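You operate a simulated robot arm through the tools that you are given. There is no shell and no other tool. Be economical: measure what you need, move in short steps, check, and stop when the job is done.

You run a simulated two-armed robot. Do the job below in one go: nothing can be reset, and whatever is moved stays where it is left.

JOB
Take the green-capped valve and put it on the pale board. Then take the red-capped valve and put it on the small white board. Then put the brass fitting on top of the blue-capped valve. Then put one of the white heads from the narrow table on the brown board. Then put the foam sleeve on the space between the two crates away on the top of the grey platform. Then take the yellow-taped pipe and leave it on the top of the upper steel shelf. Then put the 28 mm press jaw from the top of the trestle table on the ledge of the white floor box. Then lift the boiler flap open. Keep to this order. Set down upright: green-capped valve, red-capped valve.

The check looks at the end state, three seconds after you hand in, the way a careful person would. Anything else that was tipped, shoved, dropped, spilled or broken makes it a failure.

ROBOT AND FRAMES
Two 7-joint arms with two-finger parallel grippers on one trunk, on a base that drives. Base frame: it is fixed to the floor where the robot stands at the start and does not move with it; the origin is under the middle of the robot, x ahead of it, y to its left, z up. Readings come in m, degrees, newtons and seconds.
The left shoulder is at the start at [0.061, 0.101, 1.009], the right one opposite. With the tool pointing down near the work surface each hand reaches from about 0.1 to 0.46 m from the robot's upright axis, wherever it stands, measured 20 degrees to its own side. Places, roughly: blue-capped valve [0.5, 0, 0.75]; boiler flap [1.1, 1.4, 1.2]; brass fitting (4x4x5 cm) [0.4, -0.3, 0.7]; brown board (26x20x2 cm) [0.3, -1.4, 0.5]; foam sleeve [0.25, -1.5, 1]; green-capped valve [0.5, 0, 0.75]; ledge of the white floor box (24x26 cm) [-4.04, 1.44, 0.56]; pale board (26x20x2 cm) [0.4, -1.2, 0.5]; press jaw [-0.75, -0.5, 0.75]; red-capped valve [0.5, 0, 0.75]; small white board (26x20x2 cm) [0.2, -1.6, 0.5]; top of the grey platform [-2, 1.8, 0.5]; top of the upper steel shelf (17x14 cm) [0.06, 2.94, 1.16]; white head [0.5, -0.75, 0.75]; yellow-taped pipe (3x3x7 cm) [-0.7, -0.4, 0.8]. Payload 2.4 kg a hand.
Tool frame (each hand has its own): the origin (TCP) lies between the finger pads and is the grasp point; the fingertips stand 0.024 m ahead of it; z points along the fingers, y is the line along which they close. The gripper opens to 0.068 m. The fingers are 0.017 m wide and 0.01 m thick; the gripper's body (0.04 by 0.07 m) begins 0.041 m behind the TCP.
Orientation is told as [roll, pitch, yaw] about the base's x, y, z axes, in that order, counted from this pose: with the fingers straight down and closing along the base's y, the tool's x points along the base's -x, its y along +y and its z along -z.

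CONTROLS
- The arms move only by the tool apply_moves. It takes "left_commands", "right_commands" or both (then of equal length, played together; a hand with none holds still); each is a list of rows, each an object (a shift or turn left out is 0, a gripper value left out holds the last) with "rotation": the turn, a rotation vector about the tool's x, y, z in degrees, a list of three; "offset": the shift along the tool's x, y, z in m, a list of three; "gripper": the opening in per cent of the stroke, from 0 (shut) to 100 (fully open). In form: [{"rotation": [wx, wy, wz], "offset": [x, y, z], "gripper": gripper}, ...]. A call has 1 to 12 rows; each row is the pose to reach, as a shift and turn from the pose commanded when the call began, along the tool's axes at that moment. A row lasts 0.2 s, in which the tool goes at most 0.05 m and 8.6 degrees; a call with a longer step from one row to the next is refused whole, and so is a gripper value outside its range. Where a pose cannot be reached the arm comes as near as it can. A force on the tool above 40 N (or 10 N above the force at the start of the call, whichever is more), or a blocked arm, ends the call early, and 0.2 s more pass. The fingers move at their own pace (about 0.072 m/s each) and stop on an object; they squeeze with about 39 N. The grip force told is the motor's: it shows also when the fingers shut on nothing. Time passes only in rows, and 0.2 s behind the last, so rows that repeat a pose let the fingers close. The reply holds the time, the measured pose of the TCP, the force on the tool along the base axes, the opening and the grip force, in the units named above and with some noise, with the torque about the TCP (base axes, N m) and any sound that the robot's microphone picked up.
- Cameras (640 x 400 px; columns grow to the right, rows downward): "scene" is now at [0.1058, -0.0734, 1.1542]; the picture's right is [-0.88, -0.47, 0.00], its down [-0.33, 0.62, -0.71] and it looks along [0.34, -0.63, -0.70] (base axes); focal length 214 px, centre (320, 200). "left" rides on the left gripper at [0.084, -0.011, -0.075] in its tool frame; the picture's right is [0.13, 0.99, 0.00], its down [-0.60, 0.08, -0.79] and it looks along [-0.79, 0.10, 0.61] (tool axes); focal length 251 px, centre (320, 200). "right" rides on the right gripper at [0.084, 0.011, -0.075] in its tool frame; the picture's right is [-0.13, 0.99, 0.00], its down [-0.60, -0.08, -0.79] and it looks along [-0.79, -0.10, 0.61] (tool axes); focal length 251 px, centre (320, 200). There is no depth. A picture from a camera that has moved, and an enlarged one, comes with that camera's place and axes in the base frame and with its lens.
- snapshot(camera): a new picture of that camera. It takes no simulated time.
- slide_trunk(by): slides the trunk up (or, below 0, down) by that many m; the arms and the scene camera ride with it, the base frame stays. It gives what a move gives, with no picture.
- drive_base(legs): drives the robot by 1 to 6 legs, each [ahead, left, turn to the left] in m, m and degrees, along the robot's own axes; the way and the turn of a leg run together, so that a leg with both is an arc; at most 1.5 m and 180 degrees a leg. The arms and the cameras ride along, it lands a little off, and it stops where it bumps. It gives what a move gives.
- pan_tilt(pan, tilt): turns the head with the scene camera to pan (to the left, within 86 degrees either way) and tilt (down, from -29 to 69), counted from straight ahead of the robot. It gives what a move gives.
- enlarge(camera, box): a new picture of the part [left, top, right, bottom] of that camera's present view, enlarged. It takes no simulated time.
- close_job(): hands the job in; it is judged then, once.

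Work in short steps. Places have to be worked out from the pictures, the camera data and where the tool is seen: move nearer, look again, correct. Check each grasp and each placing, and mend what went wrong. You have 217 turns and 208 pictures in all, those below and enlarged ones among them. Open the grippers and draw the arms clear of the work before you hand the job in, unless the task says otherwise; then end with one line.

The tools are called after "Request:" as a command line: name --argument value ..., lists and objects as JSON in quotes. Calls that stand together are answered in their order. apply_moves: Moves the arms, as the interface text tells. Its arguments: {"type":"object","properties":{"left_commands":{"type":"array","items":{"type":"object","properties":{"rotation":{"type":"array","items":{"type":"number"}},"offset":{"type":"array","items":{"type":"number"}},"gripper":{"type":"number"}}}},"right_commands":{"type":"array","items":{"type":"object","properties":{"rotation":{"type":"array","items":{"type":"number"}},"offset":{"type":"array","items":{"type":"number"}},"gripper":{"type":"number"}}}}},"required":[]} The other tools are called the same way: slide_trunk (by) slides the trunk up or down; drive_base (legs) drives the base; pan_tilt (pan, tilt) turns the head that bears the scene camera; snapshot (camera) takes a picture; enlarge (camera, box) takes an enlarged picture of a part of a camera's view; close_job () hands the job in.

At the start:

```text
time_s: 0.0
left_tool_pos: [0.2735, -0.0392, 1.0965]
left_tcp_rot: [0.0, 0.1, 0.1]
left_contact_force: [23.4, 14.4, 2.5]
left_moment: [-1.16, 2.09, -1.17]
left_grip_width: 0.0679
left_gripper_force: 0.2
right_tool_pos: [0.2521, -0.2931, 1.0051]
right_tcp_rot: [0.0, 0.0, 0.0]
right_contact_force: [0.0, -0.1, 0.2]
right_moment: [0.02, 0.0, 0.01]
right_grip_width: 0.068
right_gripper_force: 0.0
trunk travel left (down, up): [-0.225, 0.624]
robot x, y, heading: [-0.0007, 0.0004, -0.3]
head pan, tilt: [-59.4, 44.3]
```

scene: 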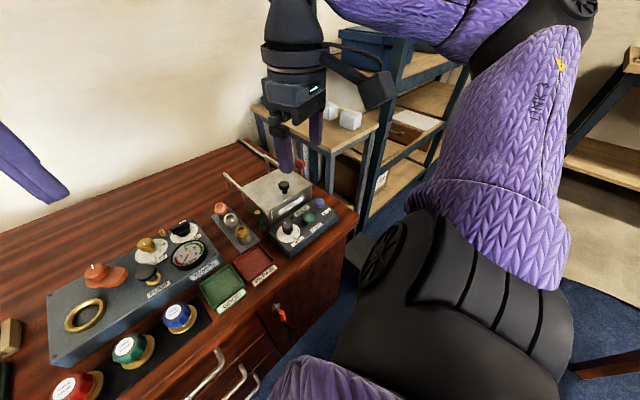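
right: 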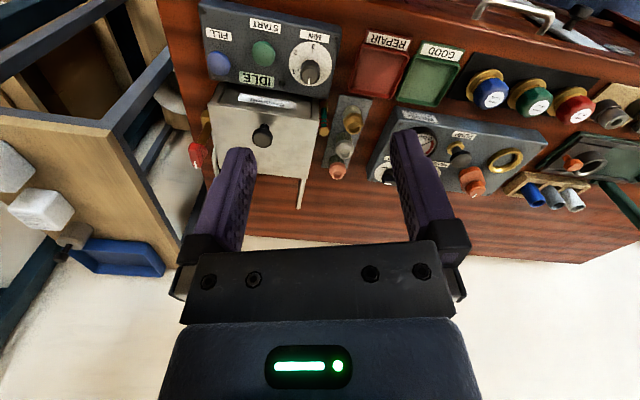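
left: 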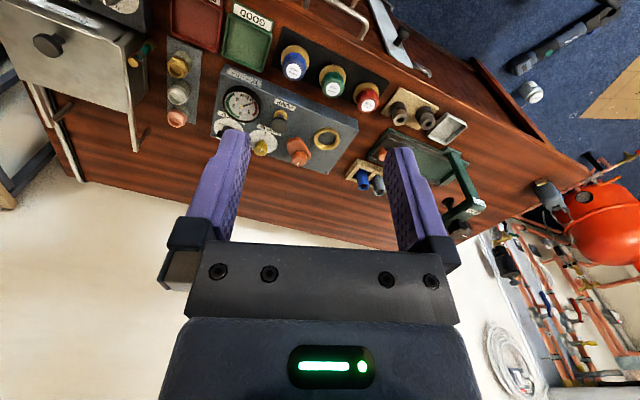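

The left hand reads a force at the start, so I'll look before moving anything. First I pan the head toward the bench ahead.

Request:
pan_tilt --pan 0 --tilt 50

Request:
snapshot --camera "scene"

```text
time_s: 1.3
left_tool_pos: [0.2756, -0.0392, 1.0948]
left_tcp_rot: [0.0, -0.1, 0.1]
left_contact_force: [88.3, 41.4, -22.0]
left_moment: [-3.21, 4.59, -4.21]
left_grip_width: 0.068
left_gripper_force: 0.0
right_tool_pos: [0.2513, -0.2943, 1.0055]
right_tcp_rot: [0.0, -0.1, 0.1]
right_contact_force: [0.4, -0.6, -0.6]
right_moment: [0.02, 0.01, -0.01]
right_grip_width: 0.0679
right_gripper_force: 0.1
trunk travel left (down, up): [-0.225, 0.624]
robot x, y, heading: [0.001, -0.0023, 0.2]
head pan, tilt: [0.0, 50.0]
```

```text
204 pictures are left
camera scene: at [0.108, -0.0684, 1.1487], right [-0.86, -0.52, 0.0], down [-0.39, 0.64, -0.66], along [0.34, -0.57, -0.75], focal length 214 px, centre (320, 200)
```

scene: 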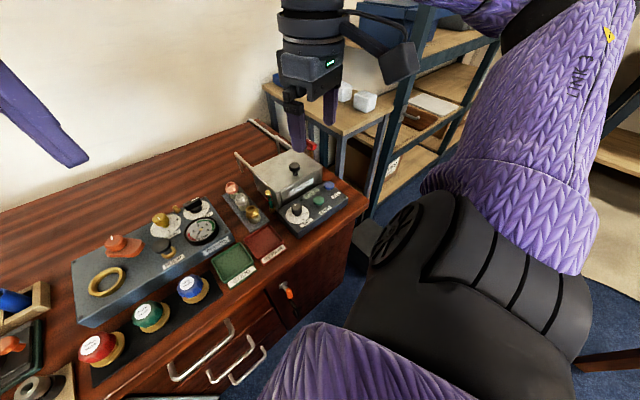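

The head is being blocked by the left hand (force rose, camera hardly turned). I move the left hand forward and to its left, away from the head.

Request:
apply_moves --left_commands '[{"offset": [-0.04, 0.02, 0]}, {"offset": [-0.06, 0.05, 0]}, {"offset": [-0.06, 0.1, 0]}, {"offset": [-0.06, 0.15, 0]}, {"offset": [-0.06, 0.2, 0]}, {"offset": [-0.03, 0.24, 0]}]'

Request:
snapshot --camera "scene"

```text
time_s: 2.7
left_tool_pos: [0.3029, 0.2015, 1.0971]
left_tcp_rot: [0.0, 0.0, 0.1]
left_contact_force: [0.9, 0.5, -1.2]
left_moment: [0.0, -0.01, 0.0]
left_grip_width: 0.0682
left_gripper_force: 0.0
right_tool_pos: [0.2511, -0.2936, 1.0061]
right_tcp_rot: [0.1, 0.0, 0.0]
right_contact_force: [0.2, -0.5, -0.6]
right_moment: [-0.02, 0.0, 0.01]
right_grip_width: 0.0678
right_gripper_force: 0.1
trunk travel left (down, up): [-0.225, 0.624]
robot x, y, heading: [0.0011, 0.0015, 0.3]
head pan, tilt: [0.0, 50.0]
```

```text
203 pictures are left
camera scene: at [0.1442, -0.0011, 1.1465], right [0.0, -1.0, 0.0], down [-0.77, 0.0, -0.64], along [0.64, 0.0, -0.77], focal length 214 px, centre (320, 200)
```

scene: 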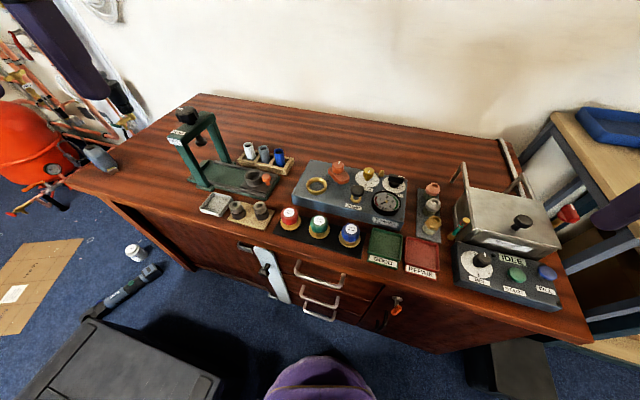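

Now the head is free. Let me zoom in on the valves and the work-bench layout.

Request:
enlarge --camera "scene" --box '[180, 130, 460, 305]'

Request:
enlarge --camera "scene" --box '[360, 100, 640, 350]'

Request:
snapshot --camera "right"

```text
2.29 times, centred on (320, 218) of scene
camera zoom: at [0.1442, -0.0011, 1.1465], right [0.0, -1.0, 0.0], down [-0.77, 0.0, -0.64], along [0.64, 0.0, -0.77], focal length 490 px, centre (320, 160)
```

zoom: 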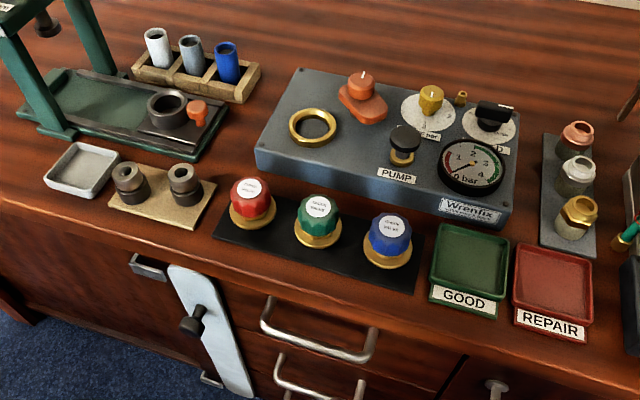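

```text
1.60 times, centred on (500, 225) of scene
camera zoom: at [0.1442, -0.0011, 1.1465], right [0.0, -1.0, 0.0], down [-0.77, 0.0, -0.64], along [0.64, 0.0, -0.77], focal length 343 px, centre (32, 160)
```

zoom: 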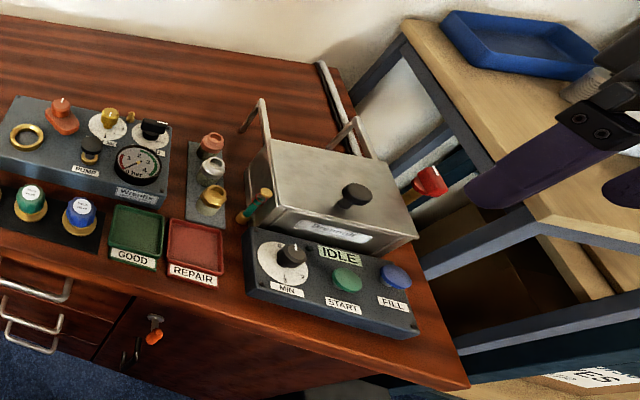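

```text
200 pictures are left
camera right: at [0.1672, -0.2829, 1.0796], right [0.13, 0.99, 0.0], down [0.6, -0.08, 0.79], along [0.79, -0.1, -0.61], focal length 251 px, centre (320, 200)
```

right: 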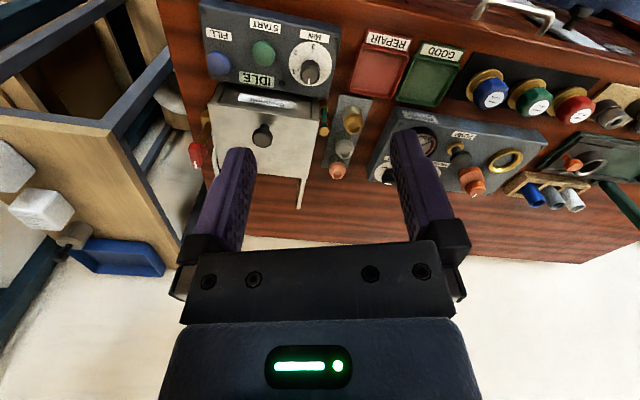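

Valves triangulate to about green (0.41, 0.00), red (0.44, 0.07), blue (0.39, -0.07), cap top z≈0.745. Now I survey the right side for the boards.

Request:
pan_tilt --pan -75 --tilt 25

Request:
snapshot --camera "scene"

```text
time_s: 4.2
left_tool_pos: [0.3019, 0.2005, 1.0972]
left_tcp_rot: [0.0, 0.1, 0.1]
left_contact_force: [-0.3, 0.5, 0.8]
left_moment: [-0.01, 0.01, -0.01]
left_grip_width: 0.0678
left_gripper_force: 0.1
right_tool_pos: [0.2508, -0.2943, 1.0048]
right_tcp_rot: [0.0, 0.0, 0.0]
right_contact_force: [0.2, -0.1, 0.0]
right_moment: [0.01, -0.01, -0.02]
right_grip_width: 0.0683
right_gripper_force: 0.1
trunk travel left (down, up): [-0.225, 0.624]
robot x, y, heading: [0.0021, -0.0009, 0.1]
head pan, tilt: [-75.0, 25.0]
```

```text
199 pictures are left
camera scene: at [0.0912, -0.0901, 1.1839], right [-0.97, -0.26, 0.0], down [-0.11, 0.41, -0.91], along [0.24, -0.88, -0.42], focal length 214 px, centre (320, 200)
```

scene: 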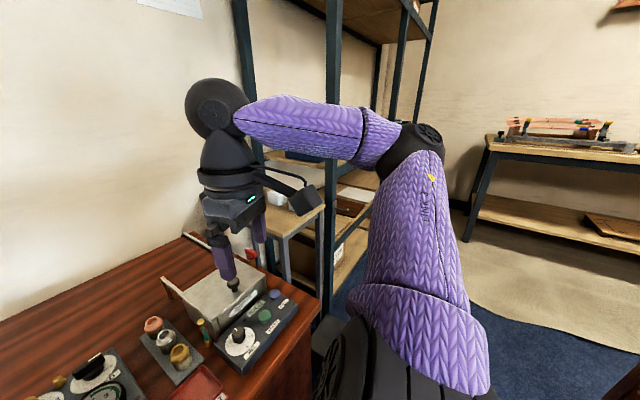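

The right arm hides the shelf for now. I'll use the right hand for the green valve: shift the base left 0.14 m, so that the valve lies in the right hand's sector, with hands high and clear.

Request:
drive_base --legs '[[0.0, 0.14, 0]]'

Request:
pan_tilt --pan -15 --tilt 50

Request:
snapshot --camera "scene"

```text
time_s: 5.5
left_tool_pos: [0.3022, 0.3156, 1.0973]
left_tcp_rot: [0.0, 0.1, -0.2]
left_contact_force: [0.0, 0.1, 0.4]
left_moment: [0.0, -0.01, 0.03]
left_grip_width: 0.0681
left_gripper_force: 0.1
right_tool_pos: [0.2475, -0.1798, 1.0064]
right_tcp_rot: [-0.2, -0.1, -0.3]
right_contact_force: [0.3, -0.7, 1.2]
right_moment: [0.0, -0.01, -0.02]
right_grip_width: 0.068
right_gripper_force: 0.0
trunk travel left (down, up): [-0.225, 0.624]
robot x, y, heading: [-0.0055, 0.1134, -0.0]
head pan, tilt: [-75.0, 25.0]
stopped in leg 1: the robot was blocked; the commanded pose is now the measured one
```

```text
time_s: 6.8
left_tool_pos: [0.3017, 0.3151, 1.097]
left_tcp_rot: [-0.1, 0.0, 0.0]
left_contact_force: [0.5, -1.4, 0.2]
left_moment: [0.02, -0.02, 0.0]
left_grip_width: 0.0681
left_gripper_force: 0.0
right_tool_pos: [0.2464, -0.1808, 1.0054]
right_tcp_rot: [-0.1, -0.1, -0.2]
right_contact_force: [-0.4, -0.2, -0.1]
right_moment: [-0.02, -0.01, 0.02]
right_grip_width: 0.0679
right_gripper_force: 0.1
trunk travel left (down, up): [-0.225, 0.624]
robot x, y, heading: [-0.0071, 0.1163, -0.4]
head pan, tilt: [-15.0, 50.0]
```

```text
198 pictures are left
camera scene: at [0.1401, 0.0933, 1.1465], right [-0.26, -0.96, 0.0], down [-0.74, 0.2, -0.64], along [0.62, -0.17, -0.77], focal length 214 px, centre (320, 200)
```

scene: 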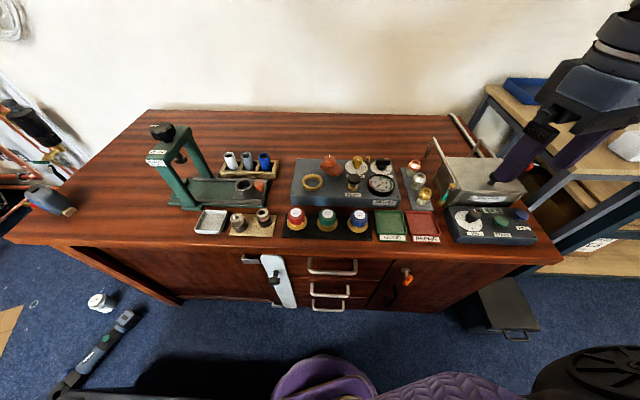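

The base bumped something at 0.113 m. I look down-left to see what it is.

Request:
pan_tilt --pan 60 --tilt 60

Request:
snapshot --camera "scene"

```text
time_s: 8.2
left_tool_pos: [0.3018, 0.3146, 1.0979]
left_tcp_rot: [0.0, 0.1, -0.1]
left_contact_force: [-0.3, 0.0, 0.2]
left_moment: [0.03, 0.0, 0.0]
left_grip_width: 0.0679
left_gripper_force: 0.0
right_tool_pos: [0.2484, -0.18, 1.0065]
right_tcp_rot: [0.0, 0.0, -0.3]
right_contact_force: [-0.5, 0.1, -0.5]
right_moment: [-0.02, 0.01, -0.01]
right_grip_width: 0.068
right_gripper_force: 0.0
trunk travel left (down, up): [-0.225, 0.624]
robot x, y, heading: [-0.0047, 0.1171, -0.3]
head pan, tilt: [60.0, 60.0]
```

```text
197 pictures are left
camera scene: at [0.0995, 0.1712, 1.1339], right [0.86, -0.5, 0.0], down [-0.44, -0.75, -0.5], along [0.25, 0.43, -0.87], focal length 214 px, centre (320, 200)
```

scene: 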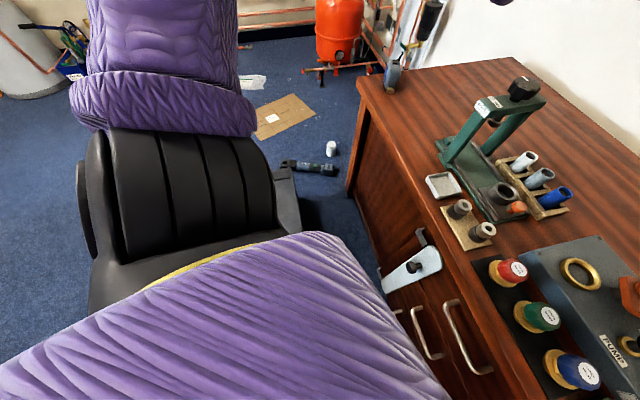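

I'd like to know how open the shelf with the boards is before choosing a grasp. I look right and zoom.

Request:
pan_tilt --pan -58 --tilt 25

Request:
snapshot --camera "scene"

Request:
enlarge --camera "scene" --box '[220, 60, 460, 260]'

```text
time_s: 10.2
left_tool_pos: [0.3018, 0.3143, 1.0968]
left_tcp_rot: [0.0, 0.1, -0.1]
left_contact_force: [-0.3, 0.3, -0.1]
left_moment: [-0.01, 0.04, -0.02]
left_grip_width: 0.0682
left_gripper_force: 0.1
right_tool_pos: [0.2481, -0.1798, 1.0057]
right_tcp_rot: [-0.1, 0.0, -0.3]
right_contact_force: [-0.2, 0.6, 0.1]
right_moment: [0.02, 0.0, 0.02]
right_grip_width: 0.0678
right_gripper_force: 0.1
trunk travel left (down, up): [-0.225, 0.624]
robot x, y, heading: [-0.0006, 0.1141, -0.4]
head pan, tilt: [-58.0, 25.0]
```

```text
196 pictures are left
camera scene: at [0.1143, 0.0353, 1.1839], right [-0.85, -0.53, 0.0], down [-0.22, 0.36, -0.91], along [0.48, -0.77, -0.42], focal length 214 px, centre (320, 200)
```

scene: 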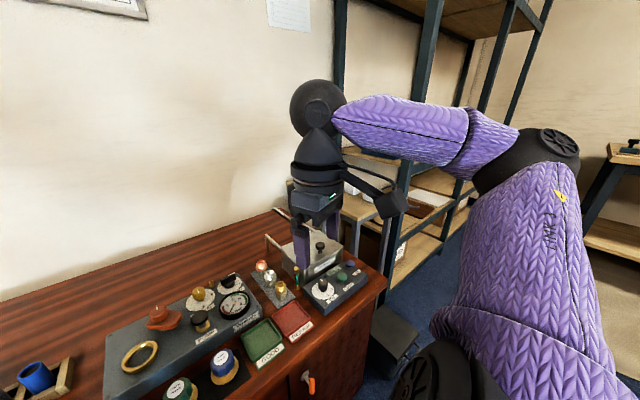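

```text
2.00 times, centred on (340, 160) of scene
camera zoom: at [0.1143, 0.0353, 1.1839], right [-0.85, -0.53, 0.0], down [-0.22, 0.36, -0.91], along [0.48, -0.77, -0.42], focal length 429 px, centre (280, 280)
```

zoom: 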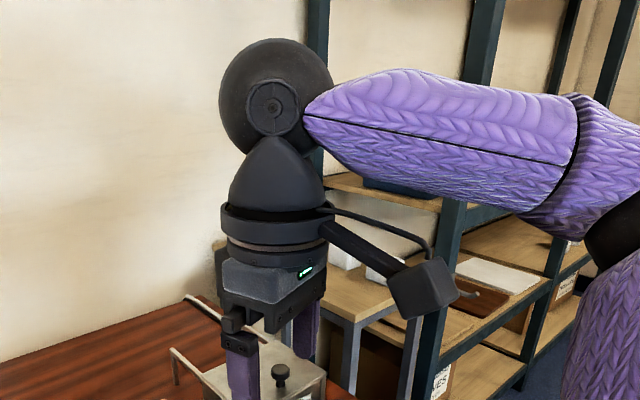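

The arm blocks the view. I'll turn to face right (away from the bench), to see the shelf, the narrow table and the trestle table properly.

Request:
drive_base --legs '[[-0.08, -0.05, 0], [0, 0, -75]]'

Request:
pan_tilt --pan 0 --tilt 25

Request:
snapshot --camera "scene"

```text
time_s: 14.6
left_tool_pos: [0.1924, -0.1723, 1.0966]
left_tcp_rot: [0.0, 0.0, -74.3]
left_contact_force: [0.6, -1.0, -1.1]
left_moment: [-0.02, -0.01, 0.01]
left_grip_width: 0.0681
left_gripper_force: 0.1
right_tool_pos: [-0.2987, -0.2542, 1.0047]
right_tcp_rot: [-0.1, 0.0, -74.4]
right_contact_force: [0.4, 0.3, 0.4]
right_moment: [-0.02, -0.01, 0.02]
right_grip_width: 0.068
right_gripper_force: 0.1
trunk travel left (down, up): [-0.225, 0.624]
robot x, y, heading: [-0.0828, 0.0627, -74.6]
head pan, tilt: [-58.0, 25.0]
```

```text
time_s: 15.8
left_tool_pos: [0.1921, -0.172, 1.0975]
left_tcp_rot: [0.0, 0.1, -74.3]
left_contact_force: [0.5, 0.0, -0.6]
left_moment: [-0.02, 0.0, -0.02]
left_grip_width: 0.068
left_gripper_force: 0.0
right_tool_pos: [-0.2982, -0.254, 1.0069]
right_tcp_rot: [-0.2, 0.0, -74.4]
right_contact_force: [0.8, -0.4, 0.1]
right_moment: [-0.01, 0.02, 0.0]
right_grip_width: 0.068
right_gripper_force: 0.2
trunk travel left (down, up): [-0.225, 0.624]
robot x, y, heading: [-0.0816, 0.0626, -74.1]
head pan, tilt: [0.0, 25.0]
```

```text
194 pictures are left
camera scene: at [-0.039, -0.0877, 1.1839], right [-0.96, -0.27, 0.0], down [-0.11, 0.41, -0.91], along [0.24, -0.87, -0.42], focal length 214 px, centre (320, 200)
```

scene: 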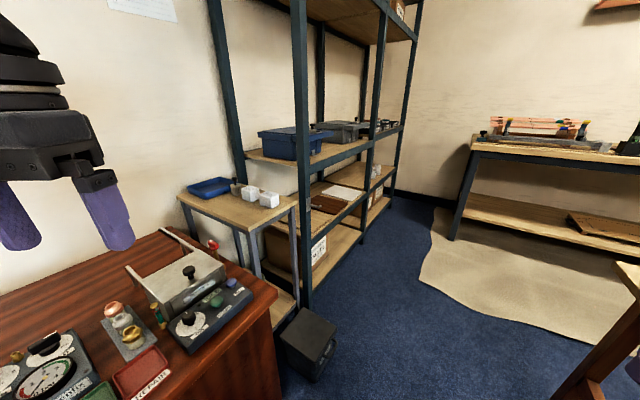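

Clear view: boards lie on the middle shelf level with another level above, so a slanted/horizontal approach is required. I zoom to measure.

Request:
enlarge --camera "scene" --box '[220, 90, 420, 215]'

Request:
enlarge --camera "scene" --box '[160, 140, 360, 265]'

```text
3.20 times, centred on (320, 152) of scene
camera zoom: at [-0.039, -0.0877, 1.1839], right [-0.96, -0.27, 0.0], down [-0.11, 0.41, -0.91], along [0.24, -0.87, -0.42], focal length 686 px, centre (320, 352)
```

zoom: 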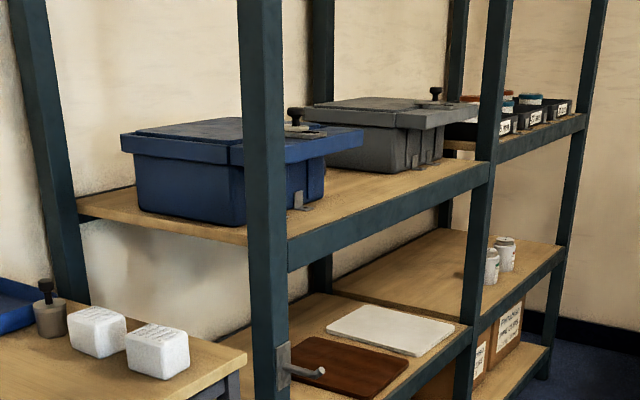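

```text
3.20 times, centred on (260, 202) of scene
camera zoom: at [-0.039, -0.0877, 1.1839], right [-0.96, -0.27, 0.0], down [-0.11, 0.41, -0.91], along [0.24, -0.87, -0.42], focal length 686 px, centre (512, 192)
```

zoom: 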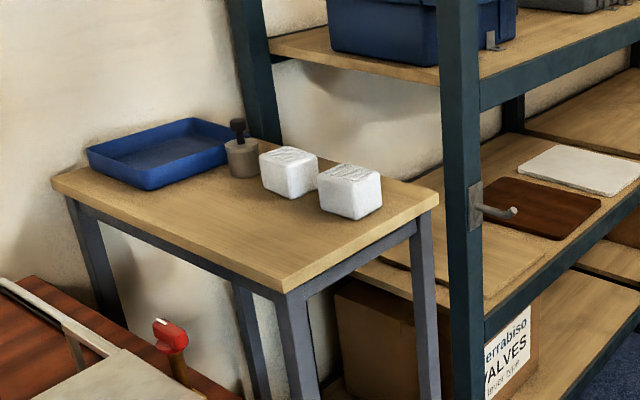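

Shelf geometry worked out: bench and shelf are both yawed ≈ -20°, boards at depth ≈0.18 m behind the shelf front, ~0.36 m clearance overhead. Now I look back toward the area where I bumped.

Request:
pan_tilt --pan 86 --tilt 40

Request:
snapshot --camera "scene"

Request:
pan_tilt --pan -70 --tilt 25

Request:
snapshot --camera "scene"

```text
time_s: 17.4
left_tool_pos: [0.1914, -0.1725, 1.0967]
left_tcp_rot: [0.0, 0.1, -74.3]
left_contact_force: [0.2, 0.2, 0.5]
left_moment: [-0.01, -0.01, -0.02]
left_grip_width: 0.068
left_gripper_force: 0.1
right_tool_pos: [-0.2986, -0.2539, 1.005]
right_tcp_rot: [-0.2, 0.0, -74.5]
right_contact_force: [0.8, -0.1, -0.5]
right_moment: [-0.01, 0.0, 0.03]
right_grip_width: 0.0679
right_gripper_force: 0.1
trunk travel left (down, up): [-0.225, 0.624]
robot x, y, heading: [-0.079, 0.0641, -74.7]
head pan, tilt: [85.9, 40.0]
```

```text
191 pictures are left
camera scene: at [0.0199, 0.0179, 1.1606], right [0.2, -0.98, 0.0], down [-0.63, -0.13, -0.77], along [0.75, 0.15, -0.64], focal length 214 px, centre (320, 200)
```

scene: 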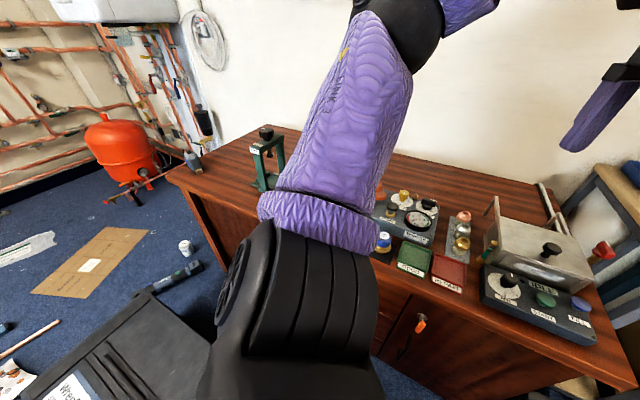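

```text
time_s: 19.8
left_tool_pos: [0.1917, -0.1722, 1.0961]
left_tcp_rot: [-0.1, 0.1, -74.2]
left_contact_force: [0.4, -0.4, -0.2]
left_moment: [0.02, -0.03, 0.0]
left_grip_width: 0.068
left_gripper_force: 0.0
right_tool_pos: [-0.2991, -0.2542, 1.0049]
right_tcp_rot: [0.0, 0.0, -74.5]
right_contact_force: [0.3, 0.2, 0.3]
right_moment: [-0.03, -0.04, 0.04]
right_grip_width: 0.0681
right_gripper_force: 0.0
trunk travel left (down, up): [-0.225, 0.624]
robot x, y, heading: [-0.0817, 0.0662, -74.6]
head pan, tilt: [-70.0, 25.0]
```

```text
190 pictures are left
camera scene: at [-0.1385, -0.0523, 1.1839], right [-0.58, 0.81, 0.0], down [0.34, 0.25, -0.91], along [-0.74, -0.53, -0.42], focal length 214 px, centre (320, 200)
```

scene: 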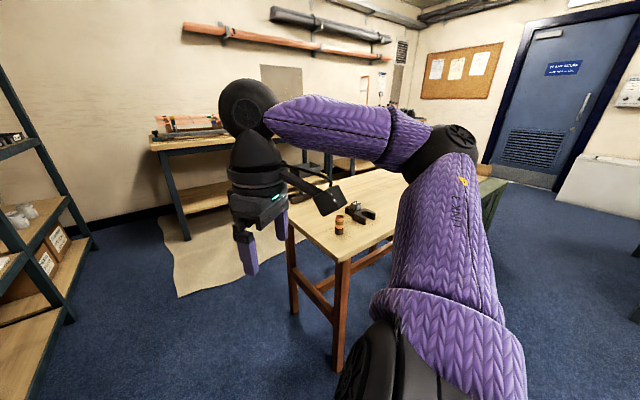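

The block was the large black case standing on the floor at left. I'll face the bench squarely (heading -20°), from where the left hand reaches green (fwd 0.40, left 0.095) and red.

Request:
drive_base --legs '[[0, 0, 54.6], [0.08, 0.0, 0]]'

Request:
pan_tilt --pan 10 --tilt 55

Request:
enlarge --camera "scene" --box '[160, 100, 480, 300]'

Request:
snapshot --camera "left"

```text
time_s: 23.3
left_tool_pos: [0.3459, 0.1221, 1.0967]
left_tcp_rot: [0.0, 0.1, -20.1]
left_contact_force: [-0.1, 0.1, -0.2]
left_moment: [0.02, 0.01, 0.0]
left_grip_width: 0.0679
left_gripper_force: 0.1
right_tool_pos: [0.1275, -0.3244, 1.0056]
right_tcp_rot: [-0.1, -0.1, -20.1]
right_contact_force: [0.2, -0.8, -0.4]
right_moment: [0.03, 0.02, -0.01]
right_grip_width: 0.0681
right_gripper_force: 0.0
trunk travel left (down, up): [-0.225, 0.624]
robot x, y, heading: [-0.0082, 0.039, -20.1]
head pan, tilt: [-70.0, 25.0]
```

```text
time_s: 24.8
left_tool_pos: [0.3447, 0.122, 1.0964]
left_tcp_rot: [-0.1, 0.1, -20.1]
left_contact_force: [0.2, 0.1, -0.3]
left_moment: [-0.02, 0.0, 0.0]
left_grip_width: 0.0682
left_gripper_force: 0.1
right_tool_pos: [0.1251, -0.3252, 1.0049]
right_tcp_rot: [-0.1, 0.0, -20.2]
right_contact_force: [0.5, 0.1, 0.1]
right_moment: [-0.02, 0.0, -0.02]
right_grip_width: 0.0683
right_gripper_force: 0.1
trunk travel left (down, up): [-0.225, 0.624]
robot x, y, heading: [-0.0057, 0.0395, -20.4]
head pan, tilt: [10.0, 55.0]
```

```text
2.00 times, centred on (320, 200) of scene
camera zoom: at [0.1265, 0.0011, 1.1399], right [-0.18, -0.98, 0.0], down [-0.81, 0.15, -0.57], along [0.56, -0.1, -0.82], focal length 429 px, centre (320, 200)
```

zoom: 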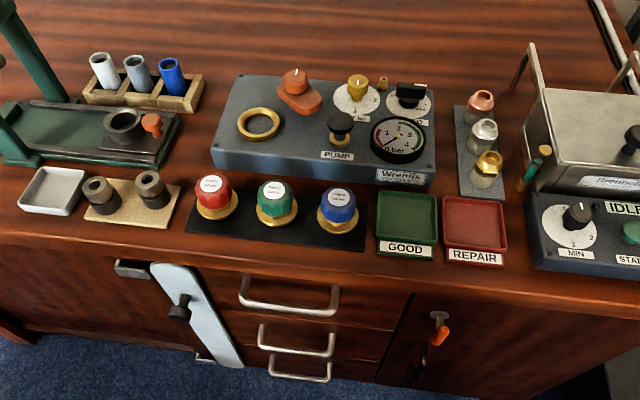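

```text
188 pictures are left
camera left: at [0.2636, 0.1391, 1.171], right [0.22, 0.98, 0.0], down [0.6, -0.13, 0.79], along [0.77, -0.17, -0.61], focal length 251 px, centre (320, 200)
```

left: 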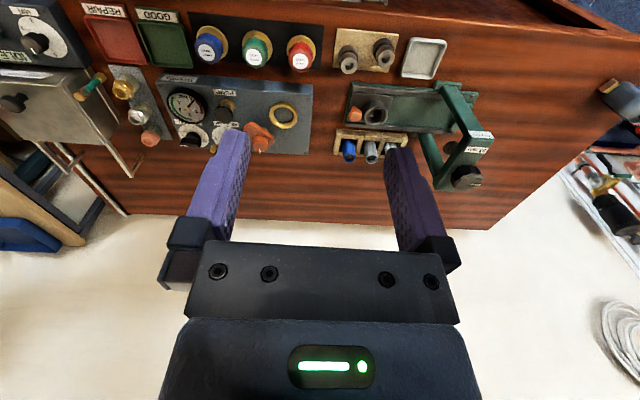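

Green cap ≈ (0.42, 0.00, top 0.742). I tilt the left hand 30° forward and bring it to 0.16 m before the grasp along the approach axis, gripper at 90 %.

Request:
apply_moves --left_commands '[{"rotation": [0, -5, 0], "offset": [-0.005, -0.015, 0.037], "gripper": 90}, {"rotation": [0, -10, 0], "offset": [-0.011, -0.029, 0.075]}, {"rotation": [0, -15, 0], "offset": [-0.016, -0.044, 0.112]}, {"rotation": [0, -20, 0], "offset": [-0.021, -0.058, 0.149]}, {"rotation": [0, -25, 0], "offset": [-0.027, -0.073, 0.187]}, {"rotation": [0, -30, 0], "offset": [-0.032, -0.0875, 0.224]}, {"rotation": [0, -30, 0], "offset": [-0.032, -0.0875, 0.224]}]'

Request:
snapshot --camera "left"

Request:
snapshot --camera "scene"

```text
time_s: 26.4
left_tool_pos: [0.3477, 0.029, 0.873]
left_tcp_rot: [-0.1, -29.9, -20.2]
left_contact_force: [0.3, -0.7, 0.8]
left_moment: [-0.02, -0.04, 0.0]
left_grip_width: 0.0611
left_gripper_force: 0.0
right_tool_pos: [0.1258, -0.3245, 1.0058]
right_tcp_rot: [-0.1, 0.0, -20.2]
right_contact_force: [-0.1, -0.1, -0.9]
right_moment: [-0.02, 0.0, 0.03]
right_grip_width: 0.0679
right_gripper_force: 0.0
trunk travel left (down, up): [-0.225, 0.624]
robot x, y, heading: [-0.009, 0.0422, -20.6]
head pan, tilt: [10.0, 55.0]
```

```text
187 pictures are left
camera left: at [0.241, 0.0555, 0.8943], right [0.24, 0.97, -0.07], down [0.15, 0.03, 0.99], along [0.96, -0.24, -0.14], focal length 251 px, centre (320, 200)
```

left: 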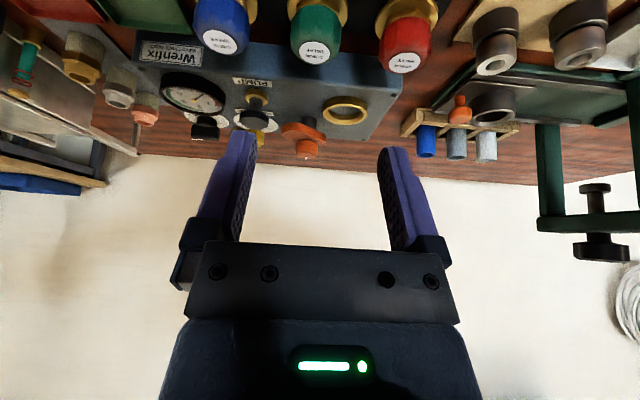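

```text
186 pictures are left
camera scene: at [0.1265, 0.0011, 1.1399], right [-0.18, -0.98, 0.0], down [-0.81, 0.15, -0.57], along [0.56, -0.1, -0.82], focal length 214 px, centre (320, 200)
```

scene: 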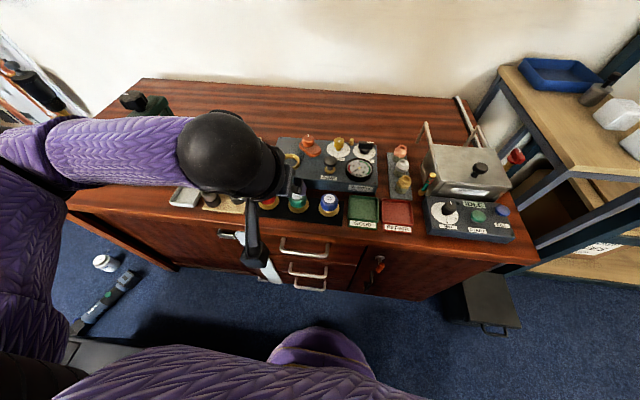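

Green lies ~4 mm to the right of the tool line; the rest agrees. I advance 0.12 m along the tool axis and check.

Request:
apply_moves --left_commands '[{"offset": [0, -0.004, 0.04]}, {"offset": [0, -0.004, 0.08]}, {"offset": [0, -0.004, 0.12]}, {"offset": [0, -0.004, 0.12]}]'

Request:
snapshot --camera "left"

Request:
enlarge --camera "scene" --box '[220, 130, 380, 230]'

```text
time_s: 27.4
left_tool_pos: [0.401, 0.0046, 0.769]
left_tcp_rot: [0.0, -29.9, -20.1]
left_contact_force: [0.4, -0.3, -0.9]
left_moment: [-0.02, -0.02, 0.0]
left_grip_width: 0.0613
left_gripper_force: 0.1
right_tool_pos: [0.126, -0.3255, 1.0059]
right_tcp_rot: [-0.1, 0.0, -20.2]
right_contact_force: [0.3, 0.1, -0.1]
right_moment: [0.01, -0.02, -0.03]
right_grip_width: 0.0681
right_gripper_force: 0.1
trunk travel left (down, up): [-0.225, 0.624]
robot x, y, heading: [-0.0043, 0.0379, -20.6]
head pan, tilt: [10.0, 55.0]
```

```text
185 pictures are left
camera left: at [0.2945, 0.031, 0.7905], right [0.24, 0.97, -0.06], down [0.15, 0.03, 0.99], along [0.96, -0.24, -0.14], focal length 251 px, centre (320, 200)
```

left: 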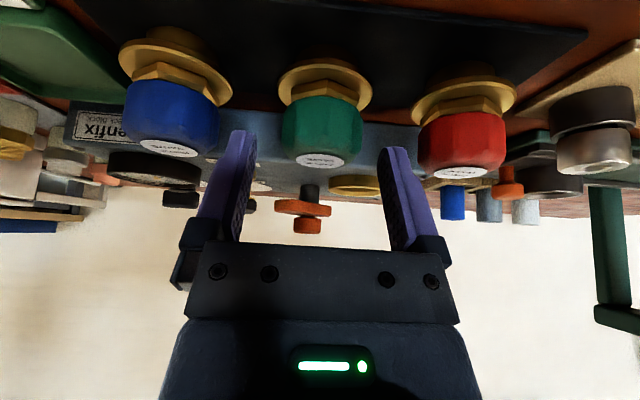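

```text
4.00 times, centred on (300, 180) of scene
camera zoom: at [0.1266, 0.0011, 1.1399], right [-0.18, -0.98, 0.0], down [-0.81, 0.15, -0.57], along [0.56, -0.1, -0.82], focal length 858 px, centre (400, 280)
```

zoom: 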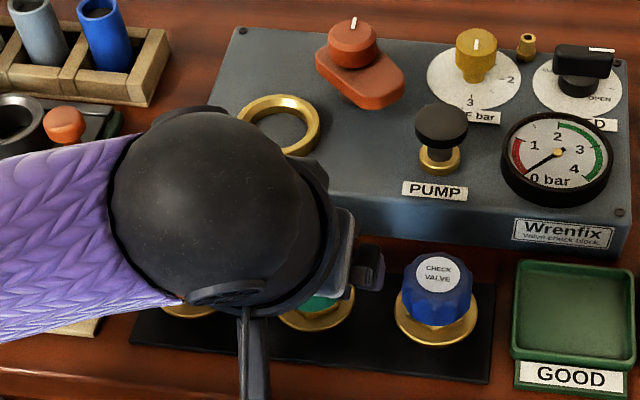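

Aligned: cap mid at ≈ (0.42, 0, 0.734), exactly 0.04 m further along the tool axis. I advance and close.

Request:
apply_moves --left_commands '[{"offset": [0, 0.001, 0.02]}, {"offset": [0, 0.001, 0.04]}, {"offset": [0, 0.001, 0.04], "gripper": 0}, {"offset": [0, 0.001, 0.04], "gripper": 0}, {"offset": [0, 0.001, 0.04], "gripper": 0}]'

Request:
snapshot --camera "left"

```text
time_s: 28.6
left_tool_pos: [0.4226, -0.0012, 0.736]
left_tcp_rot: [0.0, -30.1, -20.1]
left_contact_force: [6.5, -2.1, 6.6]
left_moment: [0.08, -0.16, -0.14]
left_grip_width: 0.0426
left_gripper_force: 38.9
right_tool_pos: [0.128, -0.3245, 1.0054]
right_tcp_rot: [-0.1, 0.0, -20.2]
right_contact_force: [0.1, 0.1, -1.1]
right_moment: [0.01, 0.01, -0.01]
right_grip_width: 0.0679
right_gripper_force: 0.1
trunk travel left (down, up): [-0.225, 0.624]
robot x, y, heading: [-0.0064, 0.0365, -20.7]
head pan, tilt: [10.0, 55.0]
```

```text
183 pictures are left
camera left: at [0.3152, 0.0242, 0.7572], right [0.24, 0.97, -0.07], down [0.15, 0.03, 0.99], along [0.96, -0.24, -0.13], focal length 251 px, centre (320, 200)
```

left: 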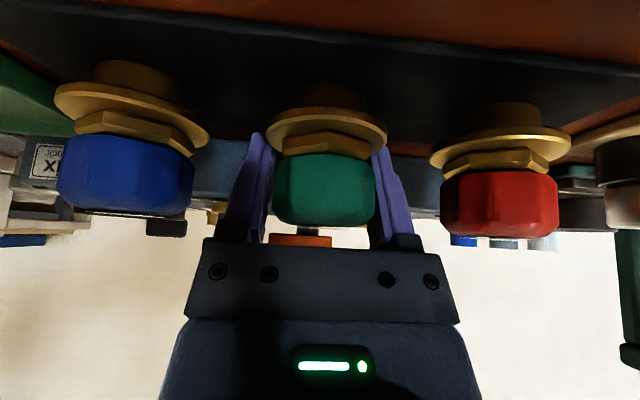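

Grasped (0.043 m wide, 39 N). I lift straight up 0.16 m.

Request:
apply_moves --left_commands '[{"offset": [-0.01, 0, -0.0173]}, {"offset": [-0.03, 0, -0.052]}, {"offset": [-0.05, 0, -0.0866]}, {"offset": [-0.07, 0, -0.121]}, {"offset": [-0.09, 0, -0.156]}]'

Request:
snapshot --camera "left"

Request:
snapshot --camera "scene"

```text
time_s: 29.8
left_tool_pos: [0.4184, -0.001, 0.9138]
left_tcp_rot: [0.1, -30.0, -20.2]
left_contact_force: [0.1, -0.3, -0.7]
left_moment: [0.01, -0.03, -0.03]
left_grip_width: 0.0383
left_gripper_force: 39.0
right_tool_pos: [0.1258, -0.3253, 1.0058]
right_tcp_rot: [-0.1, 0.0, -20.2]
right_contact_force: [-0.7, 0.0, 0.6]
right_moment: [0.01, -0.01, 0.0]
right_grip_width: 0.0679
right_gripper_force: 0.2
trunk travel left (down, up): [-0.225, 0.624]
robot x, y, heading: [-0.0065, 0.0389, -20.1]
head pan, tilt: [10.0, 55.0]
```

```text
182 pictures are left
camera left: at [0.3121, 0.0257, 0.9359], right [0.24, 0.97, -0.06], down [0.15, 0.03, 0.99], along [0.96, -0.24, -0.14], focal length 251 px, centre (320, 200)
```

left: 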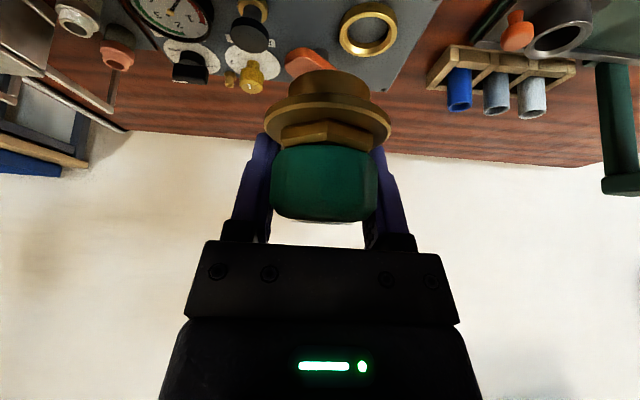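

```text
181 pictures are left
camera scene: at [0.1265, 0.0012, 1.1399], right [-0.18, -0.98, 0.0], down [-0.81, 0.15, -0.57], along [0.56, -0.1, -0.82], focal length 214 px, centre (320, 200)
```

scene: 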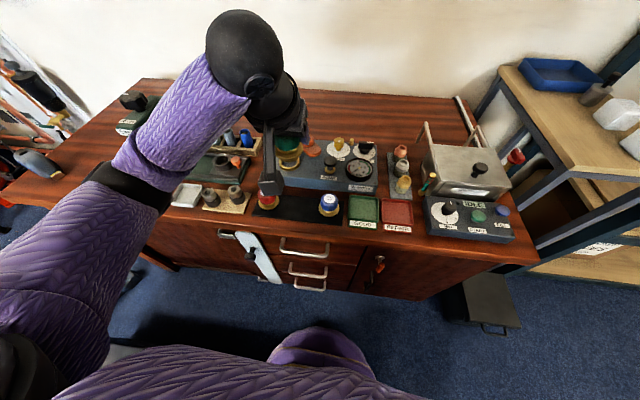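

Valve held well. I raise the trunk 0.2 m so the hand clears the bench items, then drive sideways to in front of the shelf, staying back from it.

Request:
slide_trunk --by 0.2

Request:
drive_base --legs '[[-0.05, 0, 0], [0, -0.6, 0], [0, -0.54, 0]]'

Request:
pan_tilt --pan -10 --tilt 45

Request:
snapshot --camera "scene"

```text
time_s: 32.0
left_tool_pos: [0.4198, -0.0003, 1.1133]
left_tcp_rot: [0.0, -29.9, -20.1]
left_contact_force: [0.7, -0.6, -1.5]
left_moment: [-0.01, -0.01, 0.0]
left_grip_width: 0.0383
left_gripper_force: 39.0
right_tool_pos: [0.1266, -0.325, 1.2061]
right_tcp_rot: [-0.1, 0.0, -20.1]
right_contact_force: [-0.4, -0.2, 0.1]
right_moment: [-0.01, -0.03, 0.0]
right_grip_width: 0.068
right_gripper_force: 0.1
trunk travel left (down, up): [-0.425, 0.424]
robot x, y, heading: [-0.0039, 0.0404, -20.4]
head pan, tilt: [10.0, 55.0]
```

```text
time_s: 38.7
left_tool_pos: [-0.027, -1.0653, 1.1145]
left_tcp_rot: [0.1, -29.9, -20.3]
left_contact_force: [-0.3, 0.0, -1.8]
left_moment: [-0.03, -0.05, -0.01]
left_grip_width: 0.0386
left_gripper_force: 39.3
right_tool_pos: [-0.3219, -1.3872, 1.205]
right_tcp_rot: [-0.1, -0.1, -20.7]
right_contact_force: [-0.1, -0.4, 0.0]
right_moment: [0.0, 0.01, -0.01]
right_grip_width: 0.0681
right_gripper_force: 0.0
trunk travel left (down, up): [-0.425, 0.424]
robot x, y, heading: [-0.4566, -1.0217, -20.6]
head pan, tilt: [10.0, 55.0]
```

```text
time_s: 39.5
left_tool_pos: [-0.0264, -1.0636, 1.1144]
left_tcp_rot: [0.0, -29.8, -20.4]
left_contact_force: [0.0, 0.1, -0.1]
left_moment: [-0.06, -0.03, -0.02]
left_grip_width: 0.0385
left_gripper_force: 39.0
right_tool_pos: [-0.3224, -1.3856, 1.206]
right_tcp_rot: [-0.1, -0.1, -20.7]
right_contact_force: [0.1, -0.8, 0.8]
right_moment: [0.01, 0.01, 0.02]
right_grip_width: 0.0682
right_gripper_force: 0.0
trunk travel left (down, up): [-0.425, 0.424]
robot x, y, heading: [-0.4512, -1.0219, -20.7]
head pan, tilt: [-10.0, 45.0]
```

```text
180 pictures are left
camera scene: at [-0.3557, -1.075, 1.3555], right [-0.51, -0.86, 0.0], down [-0.61, 0.36, -0.71], along [0.61, -0.36, -0.71], focal length 214 px, centre (320, 200)
```

scene: 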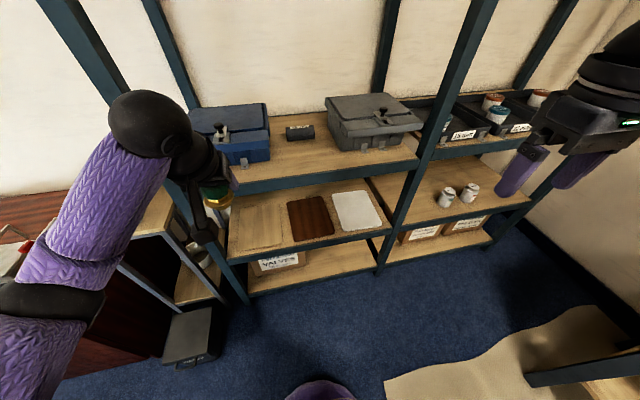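

Superb view: three boards in a row, foam sleeve between the crates above. Zoom in for measuring.

Request:
enlarge --camera "scene" --box '[200, 160, 400, 285]'

```text
3.20 times, centred on (300, 222) of scene
camera zoom: at [-0.3557, -1.075, 1.3555], right [-0.51, -0.86, 0.0], down [-0.61, 0.36, -0.71], along [0.61, -0.36, -0.71], focal length 686 px, centre (384, 128)
```

zoom: 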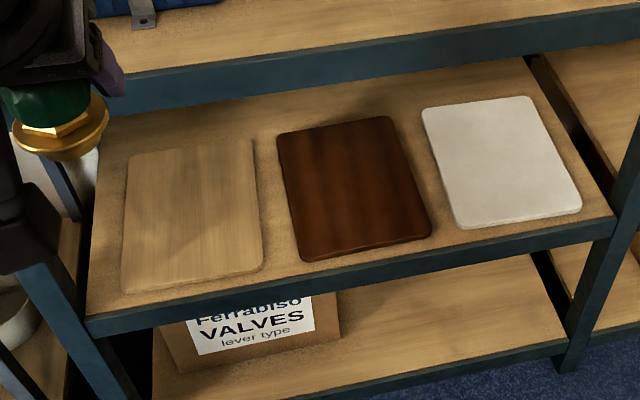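

Pale board centre ≈ (0.35, -1.15), front line and beam (bottom z≈0.885) known. I retract the right hand, lower the left arm 0.2 m with a bit more tilt (40°), then lower the trunk 0.3 m.

Request:
apply_moves --left_commands '[{"offset": [0.02, 0, 0.035]}, {"rotation": [0, -4, 0], "offset": [0.04, 0, 0.069]}, {"rotation": [0, -7, 0], "offset": [0.06, 0, 0.104]}, {"rotation": [0, -10, 0], "offset": [0.08, 0, 0.139]}, {"rotation": [0, -10, 0], "offset": [0.1, 0, 0.173]}]' --right_commands '[{"offset": [0.03, 0, 0]}, {"offset": [0.06, 0, 0]}, {"offset": [0.09, 0, 0]}, {"offset": [0.11, 0, 0]}, {"offset": [0.13, 0, 0]}]'

Request:
slide_trunk --by -0.3

Request:
drive_base --legs '[[0.1, -0.089, 15.7]]'

Request:
snapshot --camera "scene"

Request:
snapshot --camera "left"

```text
time_s: 40.7
left_tool_pos: [-0.027, -1.0636, 0.914]
left_tcp_rot: [0.1, -40.0, -20.6]
left_contact_force: [-1.3, 0.6, -0.7]
left_moment: [-0.02, -0.02, 0.0]
left_grip_width: 0.0386
left_gripper_force: 38.7
right_tool_pos: [-0.4438, -1.3397, 1.2042]
right_tcp_rot: [-0.1, 0.0, -20.6]
right_contact_force: [0.7, -0.4, 0.7]
right_moment: [-0.01, -0.03, -0.02]
right_grip_width: 0.0679
right_gripper_force: 0.0
trunk travel left (down, up): [-0.425, 0.424]
robot x, y, heading: [-0.4535, -1.0215, -20.8]
head pan, tilt: [-10.0, 45.0]
```

```text
time_s: 43.7
left_tool_pos: [-0.0258, -1.0642, 0.6151]
left_tcp_rot: [0.0, -40.0, -20.5]
left_contact_force: [-0.3, -1.1, -1.4]
left_moment: [0.0, -0.01, 0.0]
left_grip_width: 0.0383
left_gripper_force: 39.2
right_tool_pos: [-0.445, -1.3397, 0.9061]
right_tcp_rot: [0.0, 0.1, -20.5]
right_contact_force: [0.6, 0.3, -0.3]
right_moment: [0.0, -0.04, 0.0]
right_grip_width: 0.0681
right_gripper_force: 0.1
trunk travel left (down, up): [-0.125, 0.724]
robot x, y, heading: [-0.4527, -1.0222, -20.5]
head pan, tilt: [-10.0, 45.0]
```

```text
time_s: 45.0
left_tool_pos: [0.0468, -1.0536, 0.615]
left_tcp_rot: [0.0, -39.7, -4.4]
left_contact_force: [0.3, -0.9, -0.8]
left_moment: [-0.05, -0.03, -0.02]
left_grip_width: 0.0385
left_gripper_force: 39.3
right_tool_pos: [-0.2785, -1.4328, 0.9061]
right_tcp_rot: [-0.2, 0.0, -4.7]
right_contact_force: [-0.5, -0.7, 0.9]
right_moment: [-0.04, 0.01, 0.01]
right_grip_width: 0.068
right_gripper_force: 0.1
trunk travel left (down, up): [-0.125, 0.724]
robot x, y, heading: [-0.3777, -1.1311, -5.0]
head pan, tilt: [-10.0, 45.0]
```

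```text
178 pictures are left
camera scene: at [-0.2013, -1.1601, 1.0509], right [-0.26, -0.97, 0.0], down [-0.68, 0.18, -0.71], along [0.68, -0.18, -0.71], focal length 214 px, centre (320, 200)
```

scene: 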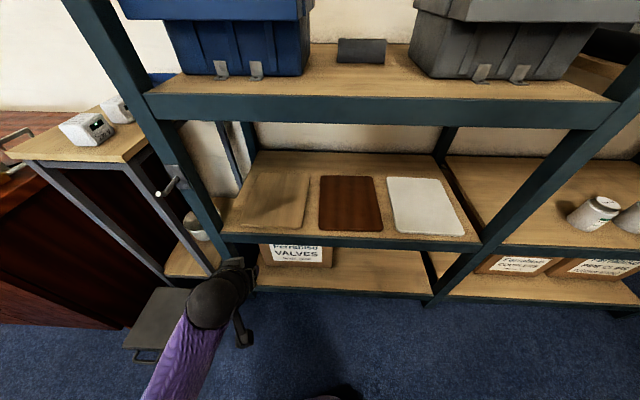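

```text
177 pictures are left
camera left: at [-0.0665, -1.0574, 0.617], right [-0.02, 1.0, -0.08], down [-0.04, 0.08, 1.0], along [1.0, 0.02, 0.04], focal length 251 px, centre (320, 200)
```

left: 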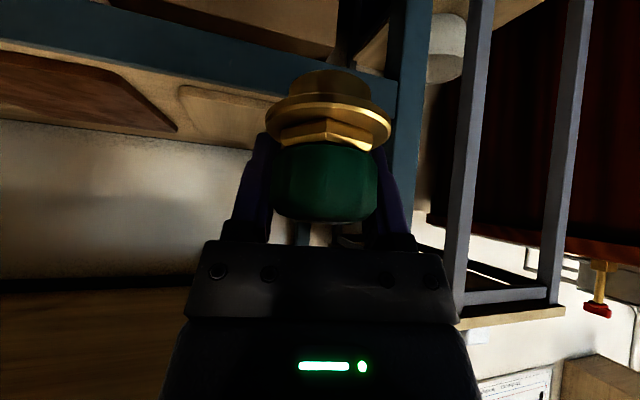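

Note: valve was grasped at 30° tilt, so I restore 30° for it to be upright. Then shift right 0.078 and drive in.

Request:
apply_moves --left_commands '[{"rotation": [0, 5, 0]}, {"rotation": [0, 10, 0]}, {"rotation": [0, 10, 0]}]'

Request:
drive_base --legs '[[0, -0.078, 0], [0.16, 0, 0]]'

Request:
snapshot --camera "scene"

Request:
snapshot --camera "left"

```text
time_s: 45.8
left_tool_pos: [0.046, -1.0534, 0.6128]
left_tcp_rot: [0.0, -29.9, -4.6]
left_contact_force: [-0.2, 0.3, -1.2]
left_moment: [-0.01, -0.05, -0.02]
left_grip_width: 0.0385
left_gripper_force: 39.4
right_tool_pos: [-0.2789, -1.4337, 0.906]
right_tcp_rot: [-0.1, 0.0, -4.7]
right_contact_force: [0.4, 0.3, -0.3]
right_moment: [0.0, 0.0, 0.02]
right_grip_width: 0.0682
right_gripper_force: 0.1
trunk travel left (down, up): [-0.125, 0.724]
robot x, y, heading: [-0.3742, -1.1299, -4.7]
head pan, tilt: [-10.0, 45.0]
```

```text
time_s: 47.9
left_tool_pos: [0.1987, -1.147, 0.6135]
left_tcp_rot: [0.0, -29.9, -4.8]
left_contact_force: [0.3, -0.3, -0.6]
left_moment: [0.0, -0.01, 0.02]
left_grip_width: 0.0383
left_gripper_force: 39.3
right_tool_pos: [-0.1275, -1.5237, 0.9052]
right_tcp_rot: [-0.1, 0.1, -4.9]
right_contact_force: [-0.3, -0.7, -1.4]
right_moment: [0.01, 0.01, 0.02]
right_grip_width: 0.0681
right_gripper_force: 0.0
trunk travel left (down, up): [-0.125, 0.724]
robot x, y, heading: [-0.2228, -1.2199, -5.1]
head pan, tilt: [-10.0, 45.0]
```

```text
176 pictures are left
camera scene: at [-0.0487, -1.2511, 1.0509], right [-0.26, -0.97, 0.0], down [-0.68, 0.18, -0.71], along [0.68, -0.18, -0.71], focal length 214 px, centre (320, 200)
```

scene: 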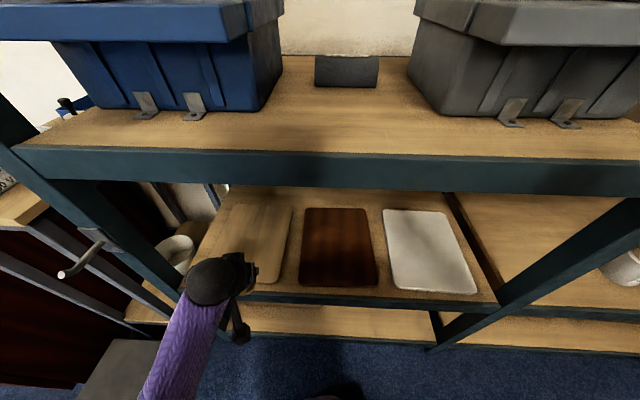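

```text
175 pictures are left
camera left: at [0.0889, -1.1487, 0.6363], right [-0.03, 1.0, -0.06], down [0.13, 0.07, 0.99], along [0.99, 0.02, -0.14], focal length 251 px, centre (320, 200)
```

left: 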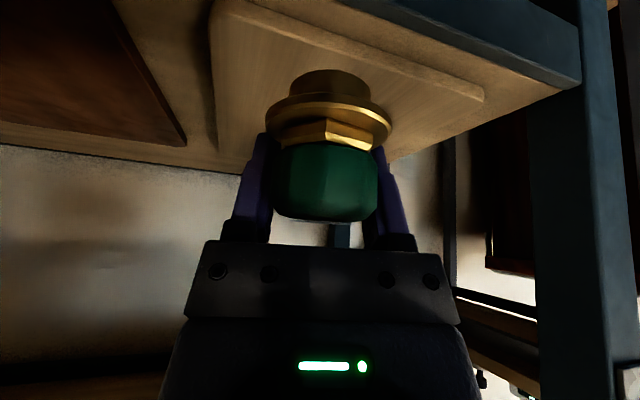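

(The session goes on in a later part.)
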